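You operate a simulated robot arm through the tools that you are given. There is no shell and no other tool. Be economical: measure what you need, move in short steps, check, and stop when the job is done.

The job below is to be done with a simulated robot arm. You get a single attempt, and the scene is never put back.

## Task
Put things in order on the breakfast bar. At the end: the orange latte cup stands where the orange spice shaker stood; the red sauce jar stands where the orange latte cup stood; the orange spice shaker stands on top of the orange stew can (marked "PET STEW"); the brown salt mill stands where the red sauce jar stood; whatever was shut is shut again. Leave all else as you found it, and nothing knocked over.
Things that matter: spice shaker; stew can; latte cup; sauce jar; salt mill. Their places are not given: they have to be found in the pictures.

The check looks at the end state, three seconds after you hand in, the way a careful person would. Anything else that was tipped, shoved, dropped, spilled or broken makes it a failure.

## Robot
A 7-joint arm with a two-finger parallel gripper, fixed in place. Base frame: the origin is at the foot of the arm, x ahead of it, y to its left, z up; the work surface is at about z = 0. Units: cm, degrees, N and s.
With the tool pointing down near the work surface it reaches from about 24 to 62 cm from the base axis. Its first joint turns from -66.0 to 66.0 degrees. Payload 2.6 kg.
The tool frame sits at the grasp point between the pads (the TCP): z along the fingers, y along the line on which they close. The tips reach 3 cm beyond it. The gripper opens to 9.4 cm. The fingers are 2.8 cm wide and 1 cm thick; the gripper's body (5 by 9.6 cm) begins 5.5 cm behind the TCP.
Orientation is that of the tool frame in the base frame, as [roll, pitch, yaw] about the fixed x, y, z axes, in that order (R = Rz(yaw) Ry(pitch) Rx(roll)). With the fingers straight down and closing along the base's y, the tool's x points along the base's -x, its y along +y and its z along -z.

## Interface
- The arm moves only by the tool send_rows. Its argument "rows" is a list that holds one entry, the list of rows, each a list of 7 numbers: the turn, a rotation vector about the base's x, y, z in rad, then the shift along the base's x, y, z in cm, then the gripper command, from -1 (fully open) to 1 (shut), values between in proportion. In form: [[[ax, ay, az, tx, ty, tz, fingers], ...]]. A call has 1 to 12 rows; each row is the pose to reach, as a shift and turn from the pose commanded when the call began. Each row takes 0.2 s and may step no farther than 5 cm and 8.6 degrees from the row before; otherwise, or with a gripper value out of range, the whole call is refused. A pose out of reach is approached as far as the arm can. The call stops where the force on the tool passes 40 N (or 10 N more than at its start, if that is more) or the arm is blocked; 0.2 s more then pass. The fingers move at their own pace (about 7.2 cm/s each) and stop on an object; they squeeze with about 27 N. The grip force told is the motor's: it shows also when the fingers shut on nothing. Time passes only in rows, and 0.2 s behind the last, so rows that repeat a pose let the fingers close. It gives the time, the measured TCP pose, the force on the tool (base axes), the opening and the grip force at its end, in the units of the frame above (readings bear some noise).
- Cameras (640 x 400 px; columns grow to the right, rows downward): "scene" is fixed at [2.11, 40.64, 57.84]; the picture's right is [-0.92, -0.39, 0.00], its down [-0.19, 0.44, -0.88] and it looks along [0.35, -0.81, -0.48] (base axes); focal length 330 px, centre (320, 200). "wrist" rides on the gripper at [7.6, 1.4, -10.2] in the tool frame; the picture's right is [-0.18, 0.98, 0.00], its down [-0.75, -0.14, -0.64] and it looks along [-0.63, -0.12, 0.77] (tool axes); focal length 243 px, centre (320, 200).
- snapshot(camera): a new picture of that camera. No time passes.
- pixel_to_xyz(camera, pixels): for up to 12 pixels [column, row] of the newest picture of that camera ("zoom" is the newest enlarged one), the place [x, y, z] in the base frame of the surface seen there, good to about 0.3 cm, but the place of the scene camera against the robot may be out by one fixed shift of up to 1.8 cm in any direction. No time passes.
- close_up(camera, box): a new picture of the part [left, top, right, bottom] of that camera's present view, enlarged. No time passes.
- sign_off(): hands the job in; it is judged then, once.

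Work in short steps. Measure before you move; look again where a grasp or a placing could have gone wrong, and mend it. You have 80 turns and 38 pictures in all, those below and enlarged ones among them. Open the gripper and draw the arm clear of the work before you hand the job in, unless the task says otherwise; then end with one line.

The tools are called after ">>>" by a JSON object that holds its "method" and its "body". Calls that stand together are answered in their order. send_rows: Moves the arm, as the interface text tells. Its arguments: {"type":"object","properties":{"rows":{"type":"array","items":{"type":"array","items":{"type":"array","items":{"type":"number"}}}}},"required":["rows"]} The other tools are called the same way: snapshot (camera) takes a picture; pixel_to_xyz (camera, pixels) gives the place of the surface under pixels of a picture; close_up (camera, box) takes an enlarged picture of a part of a camera's view; sign_off () hands the job in.

At the start:

```text
clock: 0.0
tcp_pos: [30.62, -19.69, 28.68]
tool_rot: [-180.0, 0.0, -180.0]
ft_force: [0.3, 0.2, -0.8]
grip_width: 9.4
gripper_force: 0.0
```

scene: 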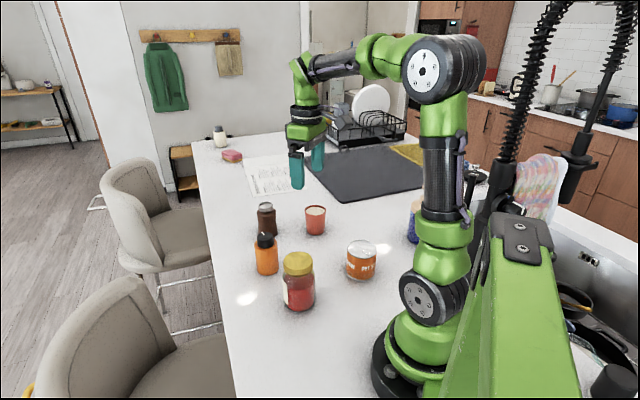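
wrist: 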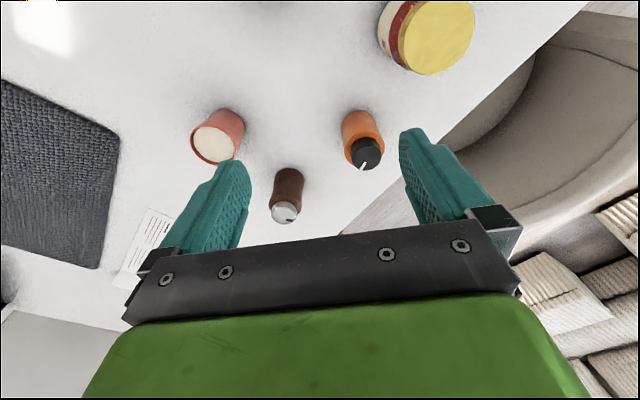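

The scene picture shows the mill near (266,218), shaker near (266,253), jar near (298,280), cup near (315,220) and can near (361,260). I enlarge that region to measure.

>>> {"method": "close_up", "body": {"camera": "scene", "box": [220, 180, 420, 320]}}

>>> {"method": "pixel_to_xyz", "body": {"camera": "wrist", "pixels": [[215, 145], [229, 118], [284, 213], [290, 176], [367, 153], [360, 125], [440, 35], [395, 30]]}}

```text
2.86 times, centred on (320, 250) of scene
```

zoom: 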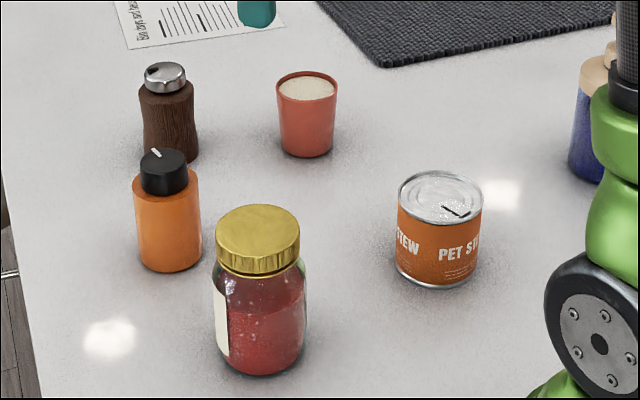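

```text
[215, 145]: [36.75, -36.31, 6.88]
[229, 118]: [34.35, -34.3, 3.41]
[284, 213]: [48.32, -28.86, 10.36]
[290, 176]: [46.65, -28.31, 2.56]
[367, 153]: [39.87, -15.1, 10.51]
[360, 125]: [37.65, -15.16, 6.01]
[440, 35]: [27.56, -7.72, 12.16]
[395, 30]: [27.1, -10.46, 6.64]
```

The zoom shows all five clearly. I measure tops and rims in it to get centres and heights.

>>> {"method": "pixel_to_xyz", "body": {"camera": "zoom", "pixels": [[165, 72], [163, 160], [170, 268], [163, 165], [307, 88], [277, 85], [338, 85], [307, 154], [257, 225], [217, 235], [299, 235], [258, 372]]}}

>>> {"method": "pixel_to_xyz", "body": {"camera": "zoom", "pixels": [[440, 175], [440, 220], [400, 192], [480, 192], [440, 195], [437, 283], [169, 160], [145, 190], [196, 190], [150, 100], [194, 100], [360, 250]]}}

>>> {"method": "pixel_to_xyz", "body": {"camera": "wrist", "pixels": [[194, 140], [237, 150], [220, 128], [272, 210], [297, 212], [352, 155], [381, 152], [407, 35], [473, 35], [440, 10], [435, 65], [300, 110]]}}

```text
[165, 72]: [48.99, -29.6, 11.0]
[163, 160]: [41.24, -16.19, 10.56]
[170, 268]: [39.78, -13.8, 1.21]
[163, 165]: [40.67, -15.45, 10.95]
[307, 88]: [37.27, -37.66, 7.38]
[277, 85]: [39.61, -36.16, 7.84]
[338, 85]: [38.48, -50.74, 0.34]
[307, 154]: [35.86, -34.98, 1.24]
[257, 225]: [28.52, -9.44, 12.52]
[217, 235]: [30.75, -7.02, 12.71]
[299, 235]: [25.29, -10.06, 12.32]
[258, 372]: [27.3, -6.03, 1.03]
```

```text
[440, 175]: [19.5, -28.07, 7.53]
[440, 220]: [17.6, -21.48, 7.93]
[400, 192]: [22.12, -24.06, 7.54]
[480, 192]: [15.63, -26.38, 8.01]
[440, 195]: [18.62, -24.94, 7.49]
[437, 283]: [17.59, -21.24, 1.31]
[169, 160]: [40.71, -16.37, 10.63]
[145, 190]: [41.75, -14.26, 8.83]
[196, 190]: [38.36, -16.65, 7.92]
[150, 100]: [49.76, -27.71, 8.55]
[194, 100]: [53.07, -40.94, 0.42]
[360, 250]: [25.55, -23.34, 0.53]
```

```text
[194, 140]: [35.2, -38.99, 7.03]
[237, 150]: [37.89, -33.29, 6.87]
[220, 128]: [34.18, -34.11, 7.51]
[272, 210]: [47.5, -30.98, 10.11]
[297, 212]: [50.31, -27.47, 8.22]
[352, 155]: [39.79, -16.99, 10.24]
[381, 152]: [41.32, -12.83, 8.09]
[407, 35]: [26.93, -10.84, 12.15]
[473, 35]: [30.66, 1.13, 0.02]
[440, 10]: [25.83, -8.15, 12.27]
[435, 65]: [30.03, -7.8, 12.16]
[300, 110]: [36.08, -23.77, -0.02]
```

Table reads z≈0 from the wrist camera, and the scene camera is shifted by about (+0.7,-0.8,+0.4). I check the blue container and other nearby items before moving.

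>>> {"method": "snapshot", "body": {"camera": "scene"}}

>>> {"method": "pixel_to_xyz", "body": {"camera": "scene", "pixels": [[413, 210], [410, 238], [475, 175], [510, 120], [540, 40], [620, 60], [380, 100], [340, 125], [505, 250], [420, 180], [232, 155], [585, 130]]}}

```text
34 pictures are left
```

scene: 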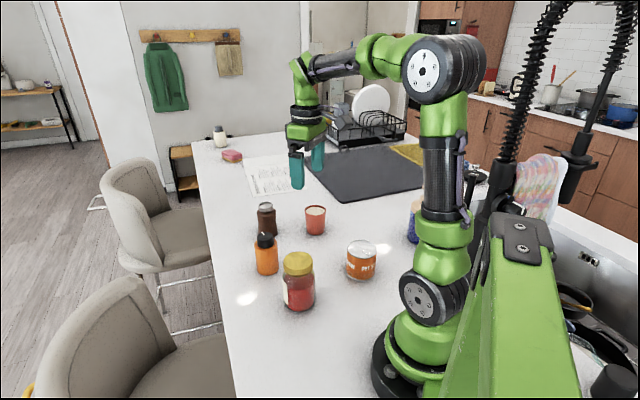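

```text
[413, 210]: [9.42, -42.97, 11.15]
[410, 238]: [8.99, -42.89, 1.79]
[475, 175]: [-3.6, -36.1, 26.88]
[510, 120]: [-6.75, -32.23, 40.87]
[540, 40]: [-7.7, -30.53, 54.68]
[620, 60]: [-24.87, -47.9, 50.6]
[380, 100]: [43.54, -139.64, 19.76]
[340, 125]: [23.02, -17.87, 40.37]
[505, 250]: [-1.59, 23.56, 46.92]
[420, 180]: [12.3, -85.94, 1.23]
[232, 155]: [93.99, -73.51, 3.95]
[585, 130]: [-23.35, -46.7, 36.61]
```

Nothing else is near the five items (blue jar at about (9,-43)). I move above the shaker at about (39.9,-15.0), gripper open.

>>> {"method": "send_rows", "body": {"rows": [[[0, 0, 0, 3, 1.5, -3, -1], [0, 0, 0, 6, 3, -6, -1], [0, 0, 0, 9.3, 4.7, -9, -1], [0, 0, 0, 9.3, 4.7, -11, -1], [0, 0, 0, 9.3, 4.7, -11, -1]]]}}

>>> {"method": "snapshot", "body": {"camera": "wrist"}}

```text
clock: 1.2
tcp_pos: [39.92, -15.22, 17.68]
tool_rot: [-179.7, 0.1, 179.9]
ft_force: [-0.2, 0.1, 0.2]
grip_width: 9.38
gripper_force: 0.0
```

```text
33 pictures are left
```

wrist: 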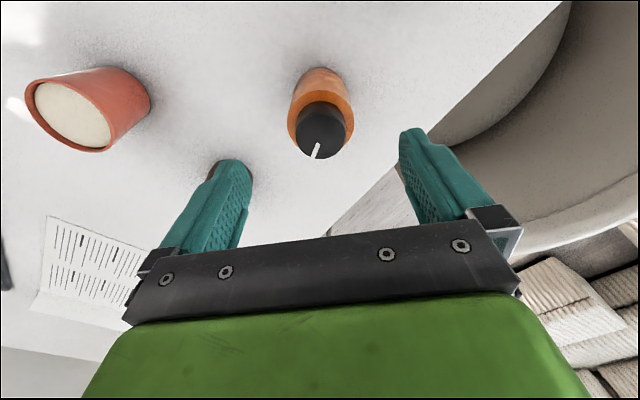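

The shaker cap top is at about (321,132), between the fingers. I measure it and the cup.

>>> {"method": "pixel_to_xyz", "body": {"camera": "wrist", "pixels": [[298, 134], [345, 134], [321, 108], [321, 134], [318, 155], [290, 120], [352, 115], [320, 78], [75, 112], [35, 100], [110, 130], [60, 85]]}}

```text
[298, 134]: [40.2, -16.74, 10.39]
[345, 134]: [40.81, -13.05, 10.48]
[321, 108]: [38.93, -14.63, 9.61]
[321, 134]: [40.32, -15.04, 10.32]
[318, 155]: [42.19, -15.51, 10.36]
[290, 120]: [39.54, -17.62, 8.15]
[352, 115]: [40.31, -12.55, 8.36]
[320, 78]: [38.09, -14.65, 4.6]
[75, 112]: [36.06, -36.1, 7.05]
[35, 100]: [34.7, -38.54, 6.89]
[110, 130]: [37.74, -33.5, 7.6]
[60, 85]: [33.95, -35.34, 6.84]
```

Shaker centre comes out at about (40.5,-15.0), body up to z≈8.2. I shift +0.6 in x and descend to z≈6.

>>> {"method": "send_rows", "body": {"rows": [[[0, 0, 0, 0.6, 0, -2, -1], [0, 0, 0, 0.6, 0, -5, -1], [0, 0, 0, 0.6, 0, -8, -1], [0, 0, 0, 0.6, 0, -10, -1], [0, 0, 0, 0.6, 0, -11.6, -1], [0, 0, 0, 0.6, 0, -11.6, -1]]]}}

>>> {"method": "snapshot", "body": {"camera": "wrist"}}

```text
clock: 2.6
tcp_pos: [40.49, -15.15, 6.09]
tool_rot: [-180.0, 0.1, -179.9]
ft_force: [-0.7, -0.1, 0.1]
grip_width: 9.4
gripper_force: 0.0
```

```text
32 pictures are left
```

wrist: 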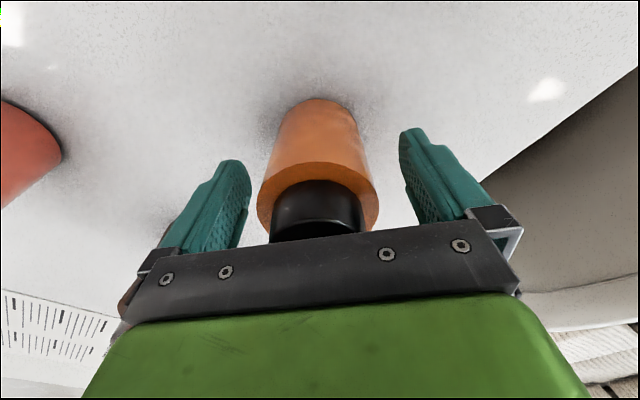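

The body is centred between the fingers. I close the gripper.

>>> {"method": "send_rows", "body": {"rows": [[[0, 0, 0, 0, 0, 0, 1], [0, 0, 0, 0, 0, 0, 1], [0, 0, 0, 0, 0, 0, 1], [0, 0, 0, 0, 0, 0, 1]]]}}

```text
clock: 3.6
tcp_pos: [40.45, -14.98, 6.08]
tool_rot: [-180.0, 0.0, 180.0]
ft_force: [0.6, 0.5, 0.7]
grip_width: 5.73
gripper_force: 27.0
```

Gripped at 5.73 cm, force 27 N. I lift straight up by 14 cm.

>>> {"method": "send_rows", "body": {"rows": [[[0, 0, 0, 0, 0, 1.5, 1], [0, 0, 0, 0, 0, 4, 1], [0, 0, 0, 0, 0, 7, 1], [0, 0, 0, 0, 0, 10, 1], [0, 0, 0, 0, 0, 14, 1], [0, 0, 0, -3, -1.5, 16, 1], [0, 0, 0, -7, -3, 16, 1], [0, 0, 0, -11, -4.5, 16, 1], [0, 0, 0, -15, -4.5, 16, 1], [0, 0, 0, -18, -4.5, 16, 1], [0, 0, 0, -18, -4.5, 16, 1]]]}}

>>> {"method": "snapshot", "body": {"camera": "wrist"}}

```text
clock: 6.0
tcp_pos: [22.53, -19.32, 22.26]
tool_rot: [180.0, 0.1, -179.9]
ft_force: [-0.2, 1.0, -1.5]
grip_width: 5.72
gripper_force: 27.1
```

```text
31 pictures are left
```

wrist: 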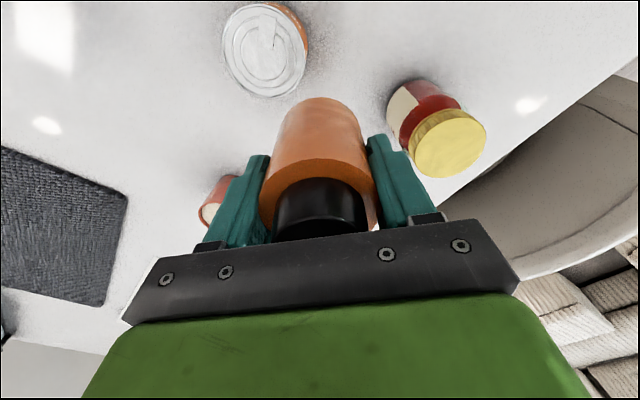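

The shaker is held upright; can top visible at about (264,50), jar lid at (448,143). I measure the can rim and the jar lid.

>>> {"method": "pixel_to_xyz", "body": {"camera": "wrist", "pixels": [[223, 45], [305, 55], [264, 5], [268, 96], [264, 50], [411, 147], [485, 138], [445, 112], [452, 176], [448, 145], [305, 105], [345, 105]]}}

```text
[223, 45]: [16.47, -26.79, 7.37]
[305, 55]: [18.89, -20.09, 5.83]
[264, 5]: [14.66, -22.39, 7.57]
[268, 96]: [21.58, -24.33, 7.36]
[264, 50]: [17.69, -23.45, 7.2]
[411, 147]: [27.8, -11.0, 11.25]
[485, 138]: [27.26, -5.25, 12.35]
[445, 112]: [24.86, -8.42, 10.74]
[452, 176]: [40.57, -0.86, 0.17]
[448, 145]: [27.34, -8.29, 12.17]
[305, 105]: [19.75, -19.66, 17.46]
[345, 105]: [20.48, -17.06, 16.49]
```

Can centre ≈ (18.0,-23.5), rim z≈7.4; the shaker sits centred on the TCP. I move over it and lower to just above.

>>> {"method": "send_rows", "body": {"rows": [[[0, 0, 0, -2.5, -2, 0, 1], [0, 0, 0, -4.5, -4, 0, 1], [0, 0, 0, -4.5, -4, -3, 1], [0, 0, 0, -4.5, -4, -6, 1], [0, 0, 0, -4.5, -4, -7.5, 1], [0, 0, 0, -4.5, -4, -7.5, 1]]]}}

>>> {"method": "snapshot", "body": {"camera": "wrist"}}

>>> {"method": "close_up", "body": {"camera": "scene", "box": [300, 180, 440, 300]}}

```text
clock: 7.4
tcp_pos: [17.91, -23.5, 14.5]
tool_rot: [-179.9, 0.0, 179.9]
ft_force: [-0.2, 0.0, -1.6]
grip_width: 5.68
gripper_force: 27.0
```

```text
30 pictures are left
```

wrist: 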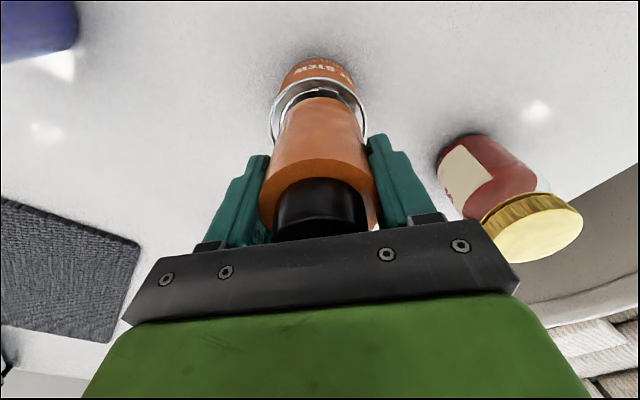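

```text
3.33 times, centred on (370, 240) of scene
```

zoom: 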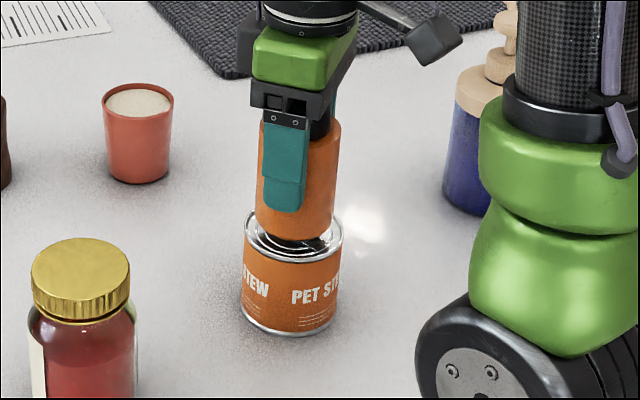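

Both views show the shaker nearly centred over the can (about 0.2 cm off). I nudge +0.2 x and lower in small steps until contact.

>>> {"method": "send_rows", "body": {"rows": [[[0, 0, 0, 0.2, 0, -0.4, 1], [0, 0, 0, 0.2, 0, -0.7, 1], [0, 0, 0, 0.2, 0, -0.9, 1], [0, 0, 0, 0.2, 0, -1.0, 1], [0, 0, 0, 0.2, 0, -1.1, 1], [0, 0, 0, 0.2, 0, -1.1, 1]]]}}

```text
clock: 8.8
tcp_pos: [18.12, -23.71, 13.59]
tool_rot: [-179.8, 0.2, -179.9]
ft_force: [-2.8, 1.7, 20.1]
grip_width: 5.69
gripper_force: 26.6
```

Contact at 20 N with TCP z≈13.5. I relieve 0.1 cm and open the fingers gradually.

>>> {"method": "send_rows", "body": {"rows": [[[0, 0, 0, 0, 0, 0.1, 1], [0, 0, 0, 0, 0, 0.1, 1], [0, 0, 0, 0, 0, 0.1, -0.3], [0, 0, 0, 0, 0, 0.1, -1], [0, 0, 0, 0, 0, 0.1, -1], [0, 0, 0, 0, 0, 0.1, -1]]]}}

>>> {"method": "close_up", "body": {"camera": "scene", "box": [300, 180, 440, 300]}}

```text
clock: 10.2
tcp_pos: [18.25, -23.49, 13.61]
tool_rot: [-180.0, 0.1, -180.0]
ft_force: [-0.6, 0.1, -0.6]
grip_width: 9.42
gripper_force: 0.1
```

```text
3.33 times, centred on (370, 240) of scene
```

zoom: 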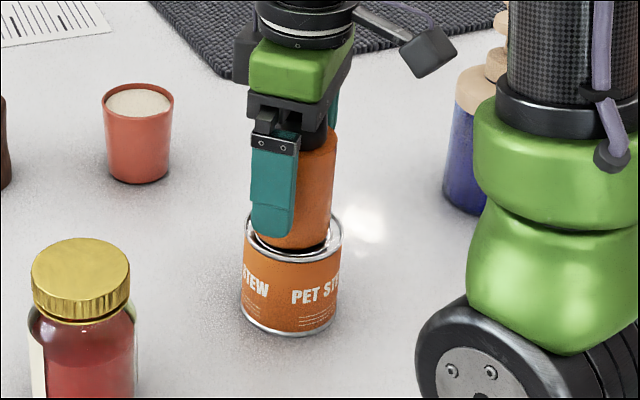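

The shaker stands in the can's lid recess. I rise straight up and travel to above the cup near (36.3,-36.0).

>>> {"method": "send_rows", "body": {"rows": [[[0, 0, 0, 0, 0, 2, -1], [0, 0, 0, 0, 0, 5, -1], [0, 0, 0, 0, 0, 9, -1], [0, 0, 0, 0, 0, 13, -1], [0, 0, 0, 4, -2.5, 13, -1], [0, 0, 0, 8, -5.5, 13, -1], [0, 0, 0, 12, -8.5, 13, -1], [0, 0, 0, 16, -11, 12, -1], [0, 0, 0, 18.1, -12.5, 8, -1], [0, 0, 0, 18.1, -12.5, 4, -1], [0, 0, 0, 18.1, -12.5, 2, -1], [0, 0, 0, 18.1, -12.5, 2, -1]]]}}

>>> {"method": "snapshot", "body": {"camera": "wrist"}}

```text
clock: 12.8
tcp_pos: [36.37, -36.08, 15.59]
tool_rot: [179.9, 0.1, 180.0]
ft_force: [0.1, -0.1, 0.3]
grip_width: 9.38
gripper_force: 0.1
```

```text
27 pictures are left
```

wrist: 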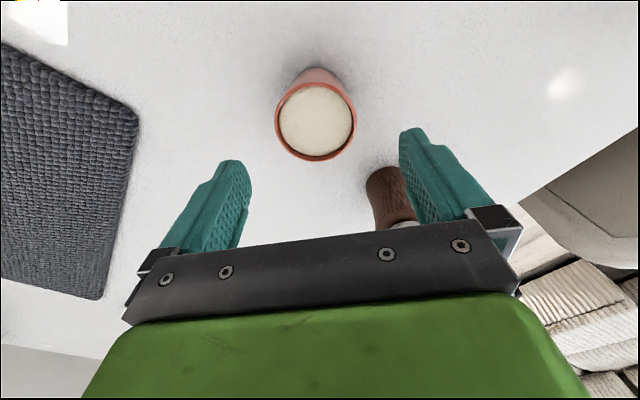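

The cup rim is at about (316,122) and the mill at (392,195). I measure both.

>>> {"method": "pixel_to_xyz", "body": {"camera": "wrist", "pixels": [[277, 120], [355, 120], [316, 85], [316, 160], [316, 122], [316, 70], [366, 190], [385, 168], [402, 168]]}}

```text
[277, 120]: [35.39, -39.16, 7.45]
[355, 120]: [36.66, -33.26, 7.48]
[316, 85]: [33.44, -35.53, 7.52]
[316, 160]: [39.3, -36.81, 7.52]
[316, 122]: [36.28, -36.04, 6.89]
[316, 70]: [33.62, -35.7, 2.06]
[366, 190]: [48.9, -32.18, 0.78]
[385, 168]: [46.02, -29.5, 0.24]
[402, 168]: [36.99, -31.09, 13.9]
```

Cup rim centre ≈ (36.2,-36.2), rim 6 cm wide at z 7.5. I descend to z≈4.2.

>>> {"method": "send_rows", "body": {"rows": [[[0, 0, 0, -0.1, -0.2, -3, -1], [0, 0, 0, -0.1, -0.2, -6, -1], [0, 0, 0, -0.1, -0.2, -9, -1], [0, 0, 0, -0.1, -0.2, -11.4, -1], [0, 0, 0, -0.1, -0.2, -11.4, -1]]]}}

>>> {"method": "snapshot", "body": {"camera": "wrist"}}

```text
clock: 14.0
tcp_pos: [36.28, -36.22, 4.24]
tool_rot: [-179.9, 0.1, 180.0]
ft_force: [0.9, 0.8, 0.2]
grip_width: 9.4
gripper_force: 0.1
```

```text
26 pictures are left
```

wrist: 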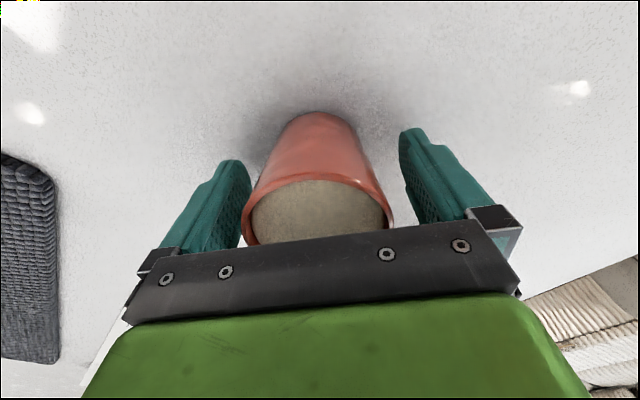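

The cup is centred between the fingers, so I close.

>>> {"method": "send_rows", "body": {"rows": [[[0, 0, 0, 0, 0, 0, 1], [0, 0, 0, 0, 0, 0, 1], [0, 0, 0, 0, 0, 0, 1], [0, 0, 0, 0, 0, 0, 1]]]}}

```text
clock: 15.0
tcp_pos: [36.35, -36.25, 4.28]
tool_rot: [-179.8, 0.0, 179.9]
ft_force: [0.2, -0.7, -0.9]
grip_width: 6.54
gripper_force: 27.2
```

Gripped at 6.5 cm. I lift gently and check.

>>> {"method": "send_rows", "body": {"rows": [[[0, 0, 0, 0, 0, 0.5, 1], [0, 0, 0, 0, 0, 1.5, 1], [0, 0, 0, 0, 0, 3, 1], [0, 0, 0, 0, 0, 4.5, 1], [0, 0, 0, 0, 0, 6, 1], [0, 0, 0, 0, 0, 7.5, 1], [0, 0, 0, 0, 0, 8.5, 1], [0, 0, 0, 0, 0, 9, 1], [0, 0, 0, 0.2, 1, 9, 1], [0, 0, 0, 0.5, 2.5, 9, 1], [0, 0, 0, 0.9, 4.5, 9, 1], [0, 0, 0, 1.1, 5.5, 9, 1]]]}}

>>> {"method": "snapshot", "body": {"camera": "wrist"}}

```text
clock: 17.6
tcp_pos: [37.29, -30.77, 13.2]
tool_rot: [-179.9, 0.0, 180.0]
ft_force: [0.4, 0.2, -2.6]
grip_width: 6.53
gripper_force: 26.9
```

```text
25 pictures are left
```

wrist: 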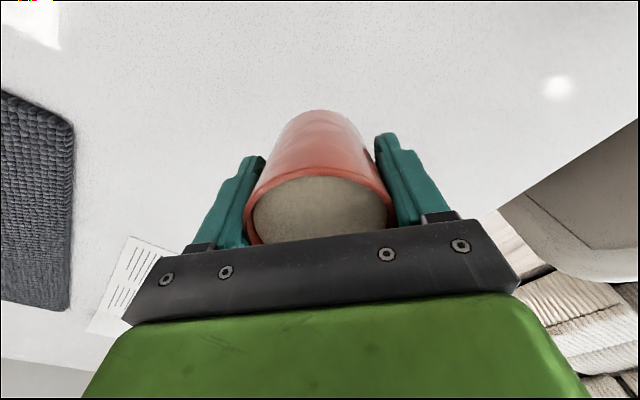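

The cup is level and secure. I carry it to (40.5,-15.0) and lower to about 1 cm above the table.

>>> {"method": "send_rows", "body": {"rows": [[[0, 0, 0, 0.3, 1.5, 0, 1], [0, 0, 0, 0.8, 4, 0, 1], [0, 0, 0, 1.4, 7, 0, 1], [0, 0, 0, 2.0, 10, 0, 1], [0, 0, 0, 2.6, 13, 0, 1], [0, 0, 0, 3.0, 15, 0, 1], [0, 0, 0, 3.2, 15.7, -0.5, 1], [0, 0, 0, 3.2, 15.7, -2.5, 1], [0, 0, 0, 3.2, 15.7, -5, 1], [0, 0, 0, 3.2, 15.7, -7, 1], [0, 0, 0, 3.2, 15.7, -8, 1], [0, 0, 0, 3.2, 15.7, -8.2, 1]]]}}

>>> {"method": "close_up", "body": {"camera": "scene", "box": [220, 180, 420, 320]}}

```text
clock: 20.2
tcp_pos: [40.51, -14.93, 5.02]
tool_rot: [179.9, 0.0, 179.9]
ft_force: [-0.3, -1.2, -2.6]
grip_width: 6.56
gripper_force: 27.1
```

```text
2.86 times, centred on (320, 250) of scene
```

zoom: 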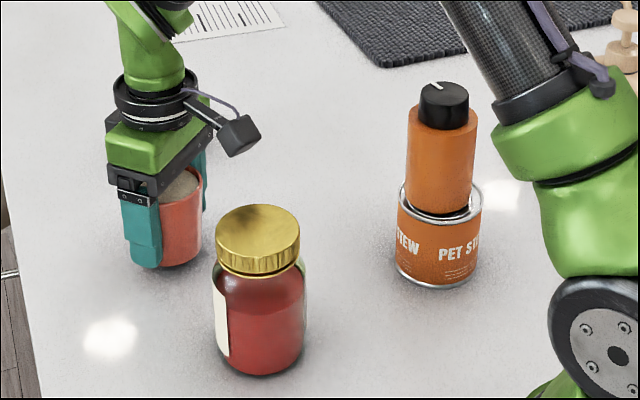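

The shaker stands on the can; the cup hovers at its spot. I lower it the last bit until contact.

>>> {"method": "send_rows", "body": {"rows": [[[0, 0, 0, 0, 0, -0.4, 1], [0, 0, 0, 0, 0, -0.7, 1], [0, 0, 0, 0, 0, -0.8, 1], [0, 0, 0, 0, 0, -0.85, 1], [0, 0, 0, 0, 0, -0.85, 1]]]}}

```text
clock: 21.4
tcp_pos: [40.57, -15.12, 4.06]
tool_rot: [180.0, 0.0, 180.0]
ft_force: [-4.9, 1.5, 10.7]
grip_width: 6.57
gripper_force: 27.2
```

Contact at about 11 N, the cup is on the table. I release and then rise.

>>> {"method": "send_rows", "body": {"rows": [[[0, 0, 0, 0, 0, 0.05, 0.2], [0, 0, 0, 0, 0, 0.05, -0.4], [0, 0, 0, 0, 0, 0.05, -1], [0, 0, 0, 0, 0, 0.05, -1], [0, 0, 0, 0, 0, 2, -1], [0, 0, 0, 0, 0, 5, -1], [0, 0, 0, 0, 0, 9, -1], [0, 0, 0, 0, 0, 14, -1], [0, 0, 0, 0, 0, 14, -1]]]}}

>>> {"method": "snapshot", "body": {"camera": "wrist"}}

```text
clock: 23.4
tcp_pos: [40.52, -15.05, 18.26]
tool_rot: [-179.9, 0.0, 179.9]
ft_force: [-0.7, 0.3, -0.4]
grip_width: 9.38
gripper_force: 0.2
```

```text
23 pictures are left
```

wrist: 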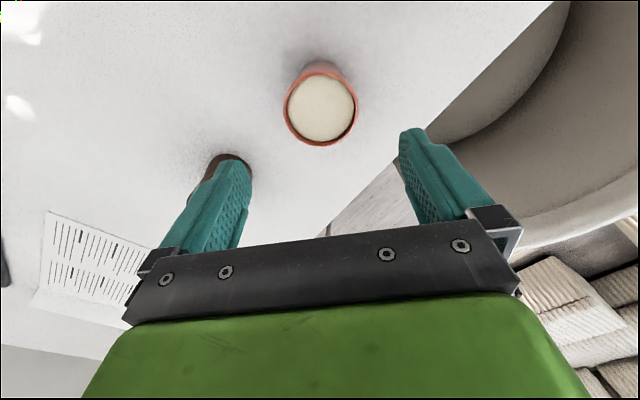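

The cup stands well. I measure it and move to above the jar near (27.5,-8.1).

>>> {"method": "pixel_to_xyz", "body": {"camera": "wrist", "pixels": [[284, 105], [358, 103], [320, 72], [322, 145]]}}

>>> {"method": "send_rows", "body": {"rows": [[[0, 0, 0, -1, 0.5, 3, -1], [0, 0, 0, -4, 2.5, 4, -1], [0, 0, 0, -8, 4.5, 4, -1], [0, 0, 0, -12, 6.5, 4, -1], [0, 0, 0, -13, 6.9, 4, -1], [0, 0, 0, -13, 6.9, 4, -1]]]}}

>>> {"method": "snapshot", "body": {"camera": "wrist"}}

```text
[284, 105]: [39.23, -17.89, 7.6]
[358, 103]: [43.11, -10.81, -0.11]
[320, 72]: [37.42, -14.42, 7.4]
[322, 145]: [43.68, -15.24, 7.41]
```

```text
clock: 24.8
tcp_pos: [27.53, -8.03, 22.16]
tool_rot: [179.9, 0.1, 180.0]
ft_force: [0.6, -0.6, 0.0]
grip_width: 9.39
gripper_force: 0.0
```

```text
22 pictures are left
```

wrist: 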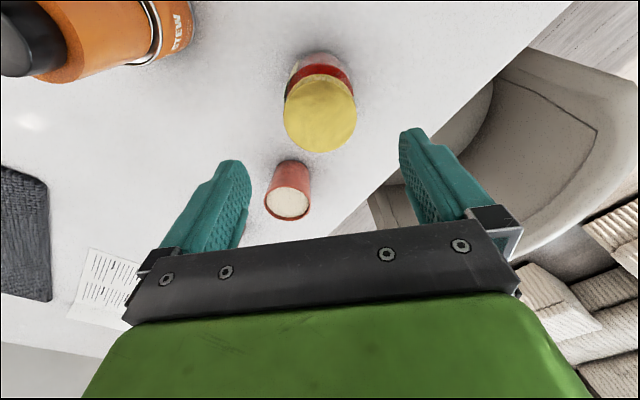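

Cup centre is ≈ (40.5,-14.9), right on target. The jar lid is at about (320,114); I measure it.

>>> {"method": "pixel_to_xyz", "body": {"camera": "wrist", "pixels": [[286, 115], [354, 113], [320, 80], [320, 150], [320, 115], [310, 60], [289, 92], [351, 90], [308, 75]]}}

```text
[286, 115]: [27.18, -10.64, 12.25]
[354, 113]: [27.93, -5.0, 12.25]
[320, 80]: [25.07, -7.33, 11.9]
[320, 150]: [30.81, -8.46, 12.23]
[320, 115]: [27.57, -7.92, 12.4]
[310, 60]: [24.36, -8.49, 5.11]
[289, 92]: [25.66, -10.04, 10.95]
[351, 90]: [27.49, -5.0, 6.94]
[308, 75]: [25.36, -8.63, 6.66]
```

Jar centre ≈ (27.75,-7.85), top z 12.3. I descend to z≈7.4, which leaves about 0.5 cm under the palm.

>>> {"method": "send_rows", "body": {"rows": [[[0, 0, 0, 0.2, 0.25, -4, -1], [0, 0, 0, 0.2, 0.25, -8, -1], [0, 0, 0, 0.2, 0.25, -11, -1], [0, 0, 0, 0.2, 0.25, -13, -1], [0, 0, 0, 0.2, 0.25, -14.2, -1], [0, 0, 0, 0.2, 0.25, -14.7, -1], [0, 0, 0, 0.2, 0.25, -14.7, -1]]]}}

>>> {"method": "snapshot", "body": {"camera": "wrist"}}

```text
clock: 26.4
tcp_pos: [27.76, -7.86, 7.56]
tool_rot: [180.0, 0.0, -179.9]
ft_force: [0.1, 0.8, 0.3]
grip_width: 9.4
gripper_force: 0.0
```

```text
21 pictures are left
```

wrist: 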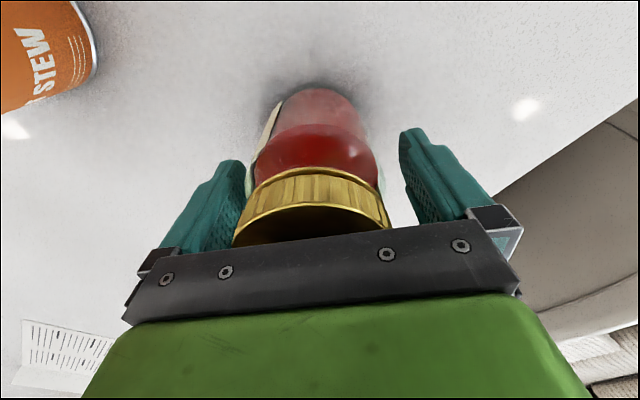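

The jar is between the fingers with no contact. I close.

>>> {"method": "send_rows", "body": {"rows": [[[0, 0, 0, 0, 0, 0, 1], [0, 0, 0, 0, 0, 0, 1], [0, 0, 0, 0, 0, 0, 1], [0, 0, 0, 0, 0, 0, 1]]]}}

```text
clock: 27.4
tcp_pos: [27.74, -7.94, 7.59]
tool_rot: [-180.0, 0.2, 179.9]
ft_force: [1.9, -0.8, 0.1]
grip_width: 7.19
gripper_force: 26.6
```

Gripped at 7.19 cm. I lift 12 cm.

>>> {"method": "send_rows", "body": {"rows": [[[0, 0, 0, 0, 0, 0.5, 1], [0, 0, 0, 0, 0, 2, 1], [0, 0, 0, 0, 0, 4, 1], [0, 0, 0, 0, 0, 6, 1], [0, 0, 0, 0, 0, 9, 1], [0, 0, 0, 0, 0, 12, 1], [0, 0, 0, 0.6, -2, 12, 1], [0, 0, 0, 1.5, -5, 12, 1], [0, 0, 0, 2.4, -8, 12, 1], [0, 0, 0, 3.6, -12, 12, 1], [0, 0, 0, 4.2, -14, 12, 1], [0, 0, 0, 4.2, -14, 12, 1]]]}}

>>> {"method": "snapshot", "body": {"camera": "wrist"}}

```text
clock: 30.0
tcp_pos: [31.89, -22.03, 19.41]
tool_rot: [-179.9, 0.0, -179.9]
ft_force: [0.6, 0.0, -4.8]
grip_width: 7.2
gripper_force: 27.3
```

```text
20 pictures are left
```

wrist: 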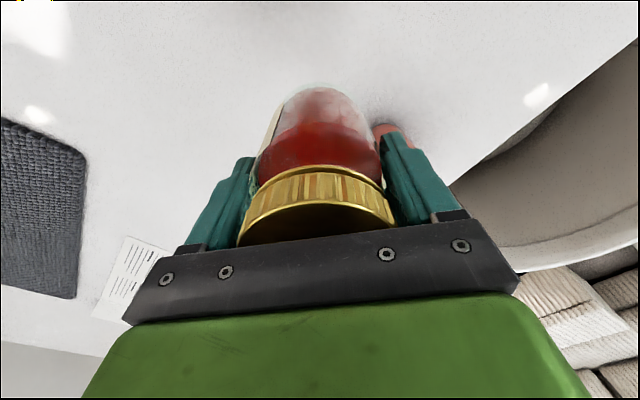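

Held upright. I carry on to (36.2,-36.2) and lower to about 0.8 cm above the table.

>>> {"method": "send_rows", "body": {"rows": [[[0, 0, 0, 0.6, -2, 0, 1], [0, 0, 0, 1.5, -5, 0, 1], [0, 0, 0, 2.5, -8.5, 0, 1], [0, 0, 0, 3.5, -12, 0, 1], [0, 0, 0, 4.2, -14, 0, 1], [0, 0, 0, 4.3, -14.35, -1, 1], [0, 0, 0, 4.3, -14.35, -4, 1], [0, 0, 0, 4.3, -14.35, -7, 1], [0, 0, 0, 4.3, -14.35, -9.5, 1], [0, 0, 0, 4.3, -14.35, -11, 1], [0, 0, 0, 4.3, -14.35, -11.2, 1], [0, 0, 0, 4.3, -14.35, -11.2, 1]]]}}

>>> {"method": "close_up", "body": {"camera": "scene", "box": [220, 180, 420, 320]}}

```text
clock: 32.6
tcp_pos: [36.22, -36.23, 8.16]
tool_rot: [-180.0, 0.0, 180.0]
ft_force: [-0.3, 0.1, -4.3]
grip_width: 7.22
gripper_force: 27.1
```

```text
2.86 times, centred on (320, 250) of scene
```

zoom: 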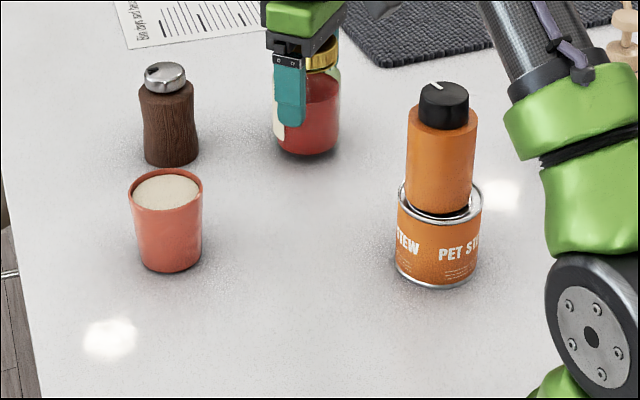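

All looks right. I lower the jar to contact.

>>> {"method": "send_rows", "body": {"rows": [[[0, 0, 0, 0, 0, -0.4, 1], [0, 0, 0, 0, 0, -0.7, 1], [0, 0, 0, 0, 0, -0.8, 1], [0, 0, 0, 0, 0, -0.85, 1], [0, 0, 0, 0, 0, -0.85, 1]]]}}

```text
clock: 33.8
tcp_pos: [36.18, -36.25, 7.43]
tool_rot: [-179.8, 0.1, -180.0]
ft_force: [-5.6, 3.7, 9.9]
grip_width: 7.21
gripper_force: 26.5
```

Contact (about +14 N over the hanging weight). I release and rise.

>>> {"method": "send_rows", "body": {"rows": [[[0, 0, 0, 0, 0, 0.05, 0.2], [0, 0, 0, 0, 0, 0.05, -0.4], [0, 0, 0, 0, 0, 0.05, -1], [0, 0, 0, 0, 0, 0.05, -1], [0, 0, 0, 0, 0, 2, -1], [0, 0, 0, 0, 0, 5, -1], [0, 0, 0, 0, 0, 9, -1], [0, 0, 0, 0, 0, 13, -1], [0, 0, 0, 0, 0, 13, -1]]]}}

>>> {"method": "snapshot", "body": {"camera": "wrist"}}

```text
clock: 35.8
tcp_pos: [36.28, -36.06, 20.44]
tool_rot: [-180.0, 0.0, 180.0]
ft_force: [0.1, 0.0, 0.1]
grip_width: 9.42
gripper_force: 0.1
```

```text
18 pictures are left
```

wrist: 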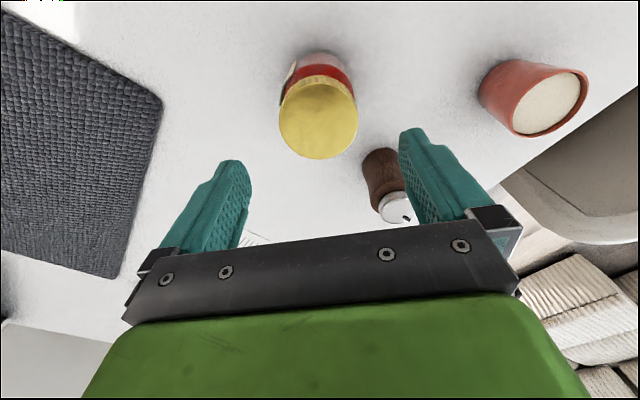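

The jar stands in the cup's old spot. I measure its lid (318,118) and move over the mill near (48.4,-28.9).

>>> {"method": "pixel_to_xyz", "body": {"camera": "wrist", "pixels": [[280, 118], [356, 116], [318, 85], [318, 157], [365, 165], [395, 210], [318, 118]]}}

>>> {"method": "send_rows", "body": {"rows": [[[0, 0, 0, 1, 0.5, 1, -1], [0, 0, 0, 4, 2.5, 1, -1], [0, 0, 0, 8, 5, 1, -1], [0, 0, 0, 11.5, 7, 0, -1], [0, 0, 0, 12.2, 7.3, -2, -1], [0, 0, 0, 12.2, 7.3, -2, -1]]]}}

>>> {"method": "snapshot", "body": {"camera": "wrist"}}

```text
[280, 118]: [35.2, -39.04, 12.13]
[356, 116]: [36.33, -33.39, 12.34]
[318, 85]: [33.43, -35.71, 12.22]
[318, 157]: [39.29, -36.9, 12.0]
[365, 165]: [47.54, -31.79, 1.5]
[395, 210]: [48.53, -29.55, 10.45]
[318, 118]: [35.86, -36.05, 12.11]
```

```text
clock: 37.2
tcp_pos: [48.55, -29.05, 18.3]
tool_rot: [-179.9, 0.1, -180.0]
ft_force: [-0.8, 0.3, 0.0]
grip_width: 9.4
gripper_force: 0.1
```

```text
17 pictures are left
```

wrist: 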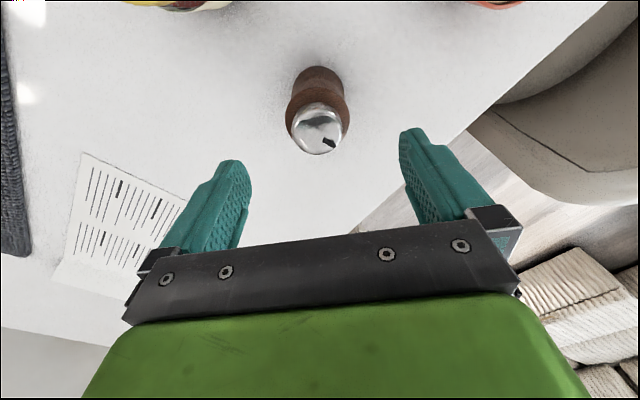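

Jar centre ≈ (36.1,-36.2), correct. The mill's steel cap is at about (316,128); I measure it.

>>> {"method": "pixel_to_xyz", "body": {"camera": "wrist", "pixels": [[292, 128], [343, 128], [318, 104], [316, 152], [317, 128], [288, 110], [349, 108], [319, 70], [300, 75], [338, 75]]}}

```text
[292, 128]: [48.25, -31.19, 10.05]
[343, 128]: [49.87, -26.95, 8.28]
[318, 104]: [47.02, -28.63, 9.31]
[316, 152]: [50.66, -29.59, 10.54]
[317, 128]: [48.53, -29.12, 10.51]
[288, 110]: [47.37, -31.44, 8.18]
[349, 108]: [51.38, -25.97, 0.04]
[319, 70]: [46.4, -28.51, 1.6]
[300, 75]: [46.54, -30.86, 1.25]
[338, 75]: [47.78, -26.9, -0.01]
```

Mill centre ≈ (48.75,-29.1). I shift slightly and descend to z≈5.8.

>>> {"method": "send_rows", "body": {"rows": [[[0, 0, 0, 0.35, -0.2, -3, -1], [0, 0, 0, 0.35, -0.2, -6, -1], [0, 0, 0, 0.35, -0.2, -9, -1], [0, 0, 0, 0.35, -0.2, -11.5, -1], [0, 0, 0, 0.35, -0.2, -12.6, -1], [0, 0, 0, 0.35, -0.2, -12.6, -1]]]}}

>>> {"method": "snapshot", "body": {"camera": "wrist"}}

```text
clock: 38.6
tcp_pos: [48.75, -29.28, 5.73]
tool_rot: [180.0, 0.2, 179.9]
ft_force: [-0.9, 0.6, 0.3]
grip_width: 9.4
gripper_force: 0.0
```

```text
16 pictures are left
```

wrist: 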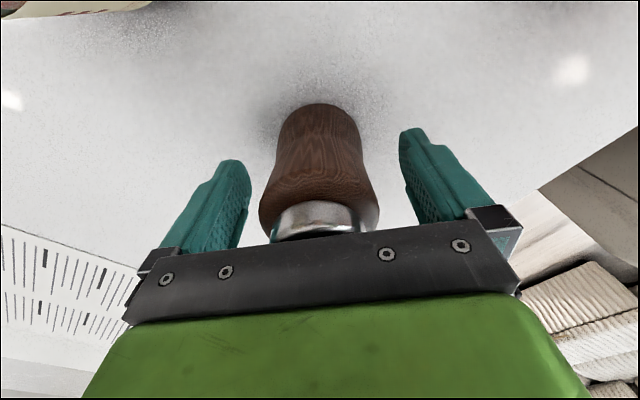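

The mill is centred between the fingers. I close.

>>> {"method": "send_rows", "body": {"rows": [[[0, 0, 0, 0, 0, 0, 1], [0, 0, 0, 0, 0, 0, 1], [0, 0, 0, 0, 0, 0, 1], [0, 0, 0, 0, 0, 0, 1], [0, 0, 0, 0, 0, 0.5, 1], [0, 0, 0, 0, 0, 2, 1], [0, 0, 0, 0, 0, 5, 1], [0, 0, 0, 0, 0, 8, 1], [0, 0, 0, 0, 0, 12, 1], [0, 0, 0, 0, 0, 14, 1], [0, 0, 0, 0, 0, 14, 1]]]}}

>>> {"method": "snapshot", "body": {"camera": "wrist"}}

```text
clock: 41.0
tcp_pos: [48.84, -29.1, 19.77]
tool_rot: [-180.0, -0.1, -179.9]
ft_force: [1.0, 1.0, -1.7]
grip_width: 5.88
gripper_force: 27.0
```

```text
15 pictures are left
```

wrist: 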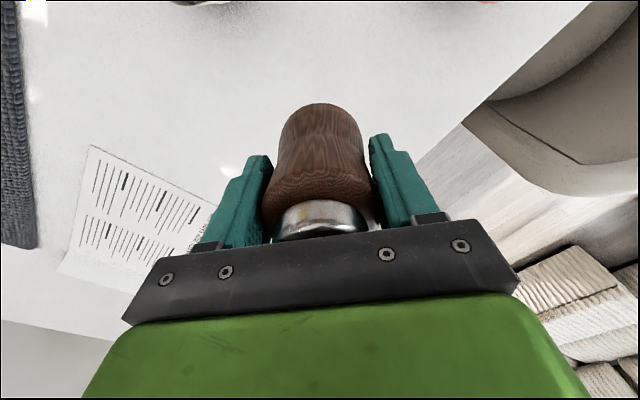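

Held upright at 5.88 cm. I carry it toward the jar's old place (27.75,-7.85), staying high.

>>> {"method": "send_rows", "body": {"rows": [[[0, 0, 0, -1, 1, 0, 1], [0, 0, 0, -3, 3, 0, 1], [0, 0, 0, -6, 6, 0, 1], [0, 0, 0, -9, 9, 0, 1], [0, 0, 0, -12, 12, 0, 1], [0, 0, 0, -15, 15, 0, 1], [0, 0, 0, -18, 18.2, 0, 1], [0, 0, 0, -20, 20.3, 0, 1], [0, 0, 0, -21, 21.25, -1, 1], [0, 0, 0, -21, 21.25, -4, 1], [0, 0, 0, -21, 21.25, -8, 1], [0, 0, 0, -21, 21.25, -8, 1]]]}}

>>> {"method": "send_rows", "body": {"rows": [[[0, 0, 0, 0, 0, -2, 1], [0, 0, 0, 0, 0, -4, 1], [0, 0, 0, 0, 0, -5, 1], [0, 0, 0, 0, 0, -5.3, 1], [0, 0, 0, 0, 0, -5.3, 1]]]}}

>>> {"method": "close_up", "body": {"camera": "scene", "box": [220, 180, 420, 320]}}

```text
clock: 43.6
tcp_pos: [27.84, -7.87, 11.77]
tool_rot: [180.0, 0.1, 180.0]
ft_force: [0.2, 0.2, -2.1]
grip_width: 5.92
gripper_force: 26.6
```

```text
clock: 44.8
tcp_pos: [27.78, -7.9, 6.54]
tool_rot: [-180.0, 0.0, 180.0]
ft_force: [0.9, -0.1, -2.2]
grip_width: 5.94
gripper_force: 27.1
```

```text
2.86 times, centred on (320, 250) of scene
```

zoom: 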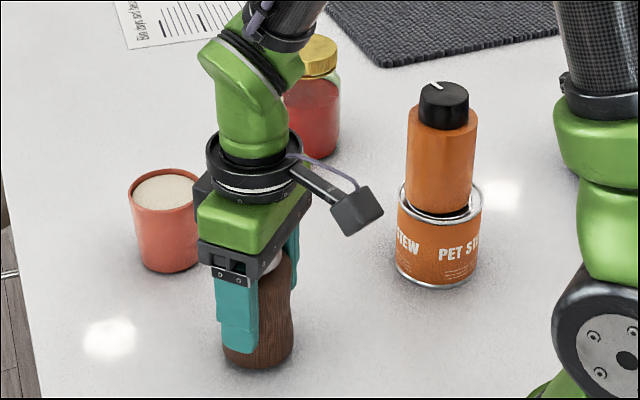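

The mill hovers at about 0.7 cm over its place. I lower to contact.

>>> {"method": "send_rows", "body": {"rows": [[[0, 0, 0, 0, 0, -0.4, 1], [0, 0, 0, 0, 0, -0.6, 1], [0, 0, 0, 0, 0, -0.7, 1], [0, 0, 0, 0, 0, -0.75, 1], [0, 0, 0, 0, 0, -0.75, 1]]]}}

```text
clock: 46.0
tcp_pos: [27.77, -7.88, 5.82]
tool_rot: [180.0, -0.1, 180.0]
ft_force: [0.1, -0.2, -1.6]
grip_width: 5.88
gripper_force: 26.8
```

No contact force yet (z force −1.6 N), so I lower slightly more.

>>> {"method": "send_rows", "body": {"rows": [[[0, 0, 0, 0, 0, -0.08, 1], [0, 0, 0, 0, 0, -0.08, 1]]]}}

```text
clock: 46.6
tcp_pos: [27.84, -7.86, 5.68]
tool_rot: [180.0, 0.1, -179.9]
ft_force: [-4.8, 2.7, 14.4]
grip_width: 5.9
gripper_force: 27.2
```

Contact at about 14 N. I release and rise.

>>> {"method": "send_rows", "body": {"rows": [[[0, 0, 0, 0, 0, 0.05, 0.2], [0, 0, 0, 0, 0, 0.05, -0.4], [0, 0, 0, 0, 0, 0.05, -1], [0, 0, 0, 0, 0, 0.05, -1], [0, 0, 0, 0, 0, 2, -1], [0, 0, 0, 0, 0, 5, -1], [0, 0, 0, 0, 0, 9, -1], [0, 0, 0, 0, 0, 13, -1], [0, 0, 0, 0, 0, 17, -1], [0, 0, 0, 0, 0, 20, -1], [0, 0, 0, 0, 0, 20, -1]]]}}

>>> {"method": "snapshot", "body": {"camera": "wrist"}}

>>> {"method": "close_up", "body": {"camera": "scene", "box": [220, 180, 420, 320]}}

```text
clock: 49.0
tcp_pos: [27.81, -7.82, 25.66]
tool_rot: [-180.0, 0.1, -180.0]
ft_force: [0.3, 0.1, -0.4]
grip_width: 9.38
gripper_force: 0.1
```

```text
13 pictures are left
```

wrist: 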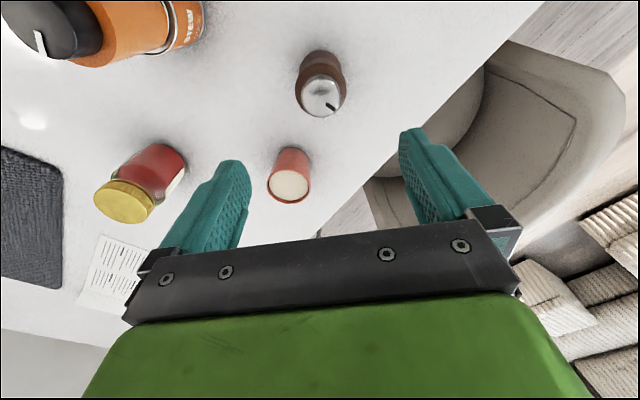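

```text
2.86 times, centred on (320, 250) of scene
```

zoom: 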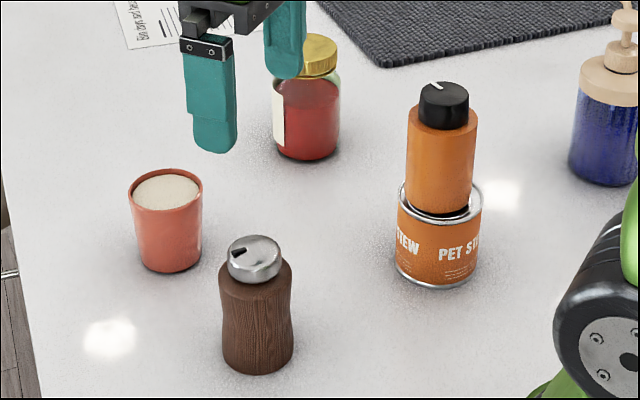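

All five are placed. I take a closer look at the shaker's seat on the can.

>>> {"method": "close_up", "body": {"camera": "scene", "box": [335, 200, 405, 290]}}

>>> {"method": "close_up", "body": {"camera": "wrist", "box": [0, 0, 240, 150]}}

```text
4.44 times, centred on (370, 245) of scene
```

zoom: 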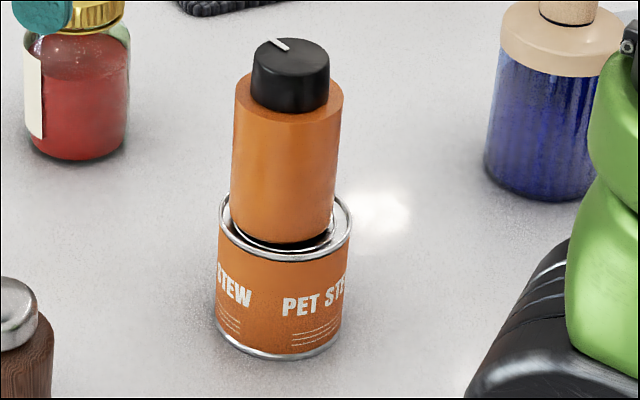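

```text
2.67 times, centred on (120, 75) of wrist
```

zoom: 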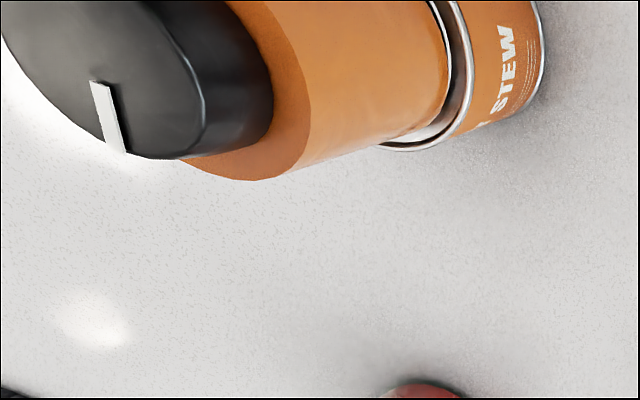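

The shaker is upright on the can. I raise the arm a bit further clear and then hand in.

>>> {"method": "send_rows", "body": {"rows": [[[0, 0, 0, 0, 0, 3, -1], [0, 0, 0, 2, 2, 5, -1], [0, 0, 0, 4, 5, 6, -1], [0, 0, 0, 4, 5, 6, -1]]]}}

>>> {"method": "snapshot", "body": {"camera": "scene"}}

```text
clock: 50.0
tcp_pos: [31.8, -2.73, 31.69]
tool_rot: [179.9, 0.0, -179.9]
ft_force: [-0.5, -0.3, 0.2]
grip_width: 9.4
gripper_force: 0.1
```

```text
9 pictures are left
```

scene: 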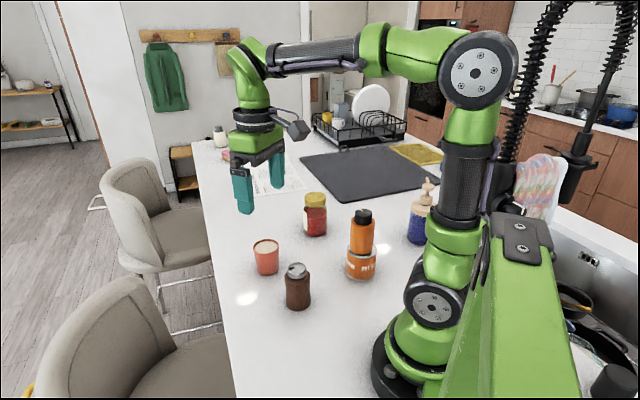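

The final picture shows everything upright, in place, and the arm clear, so I hand in.

>>> {"method": "sign_off", "body": {}}

```text
The job is handed in.
```

The cup, jar and mill now stand in their new places, and the shaker stands upright on the stew can, slightly off centre. Nothing was knocked over, nothing shut was opened, and the arm is clear with the gripper open.
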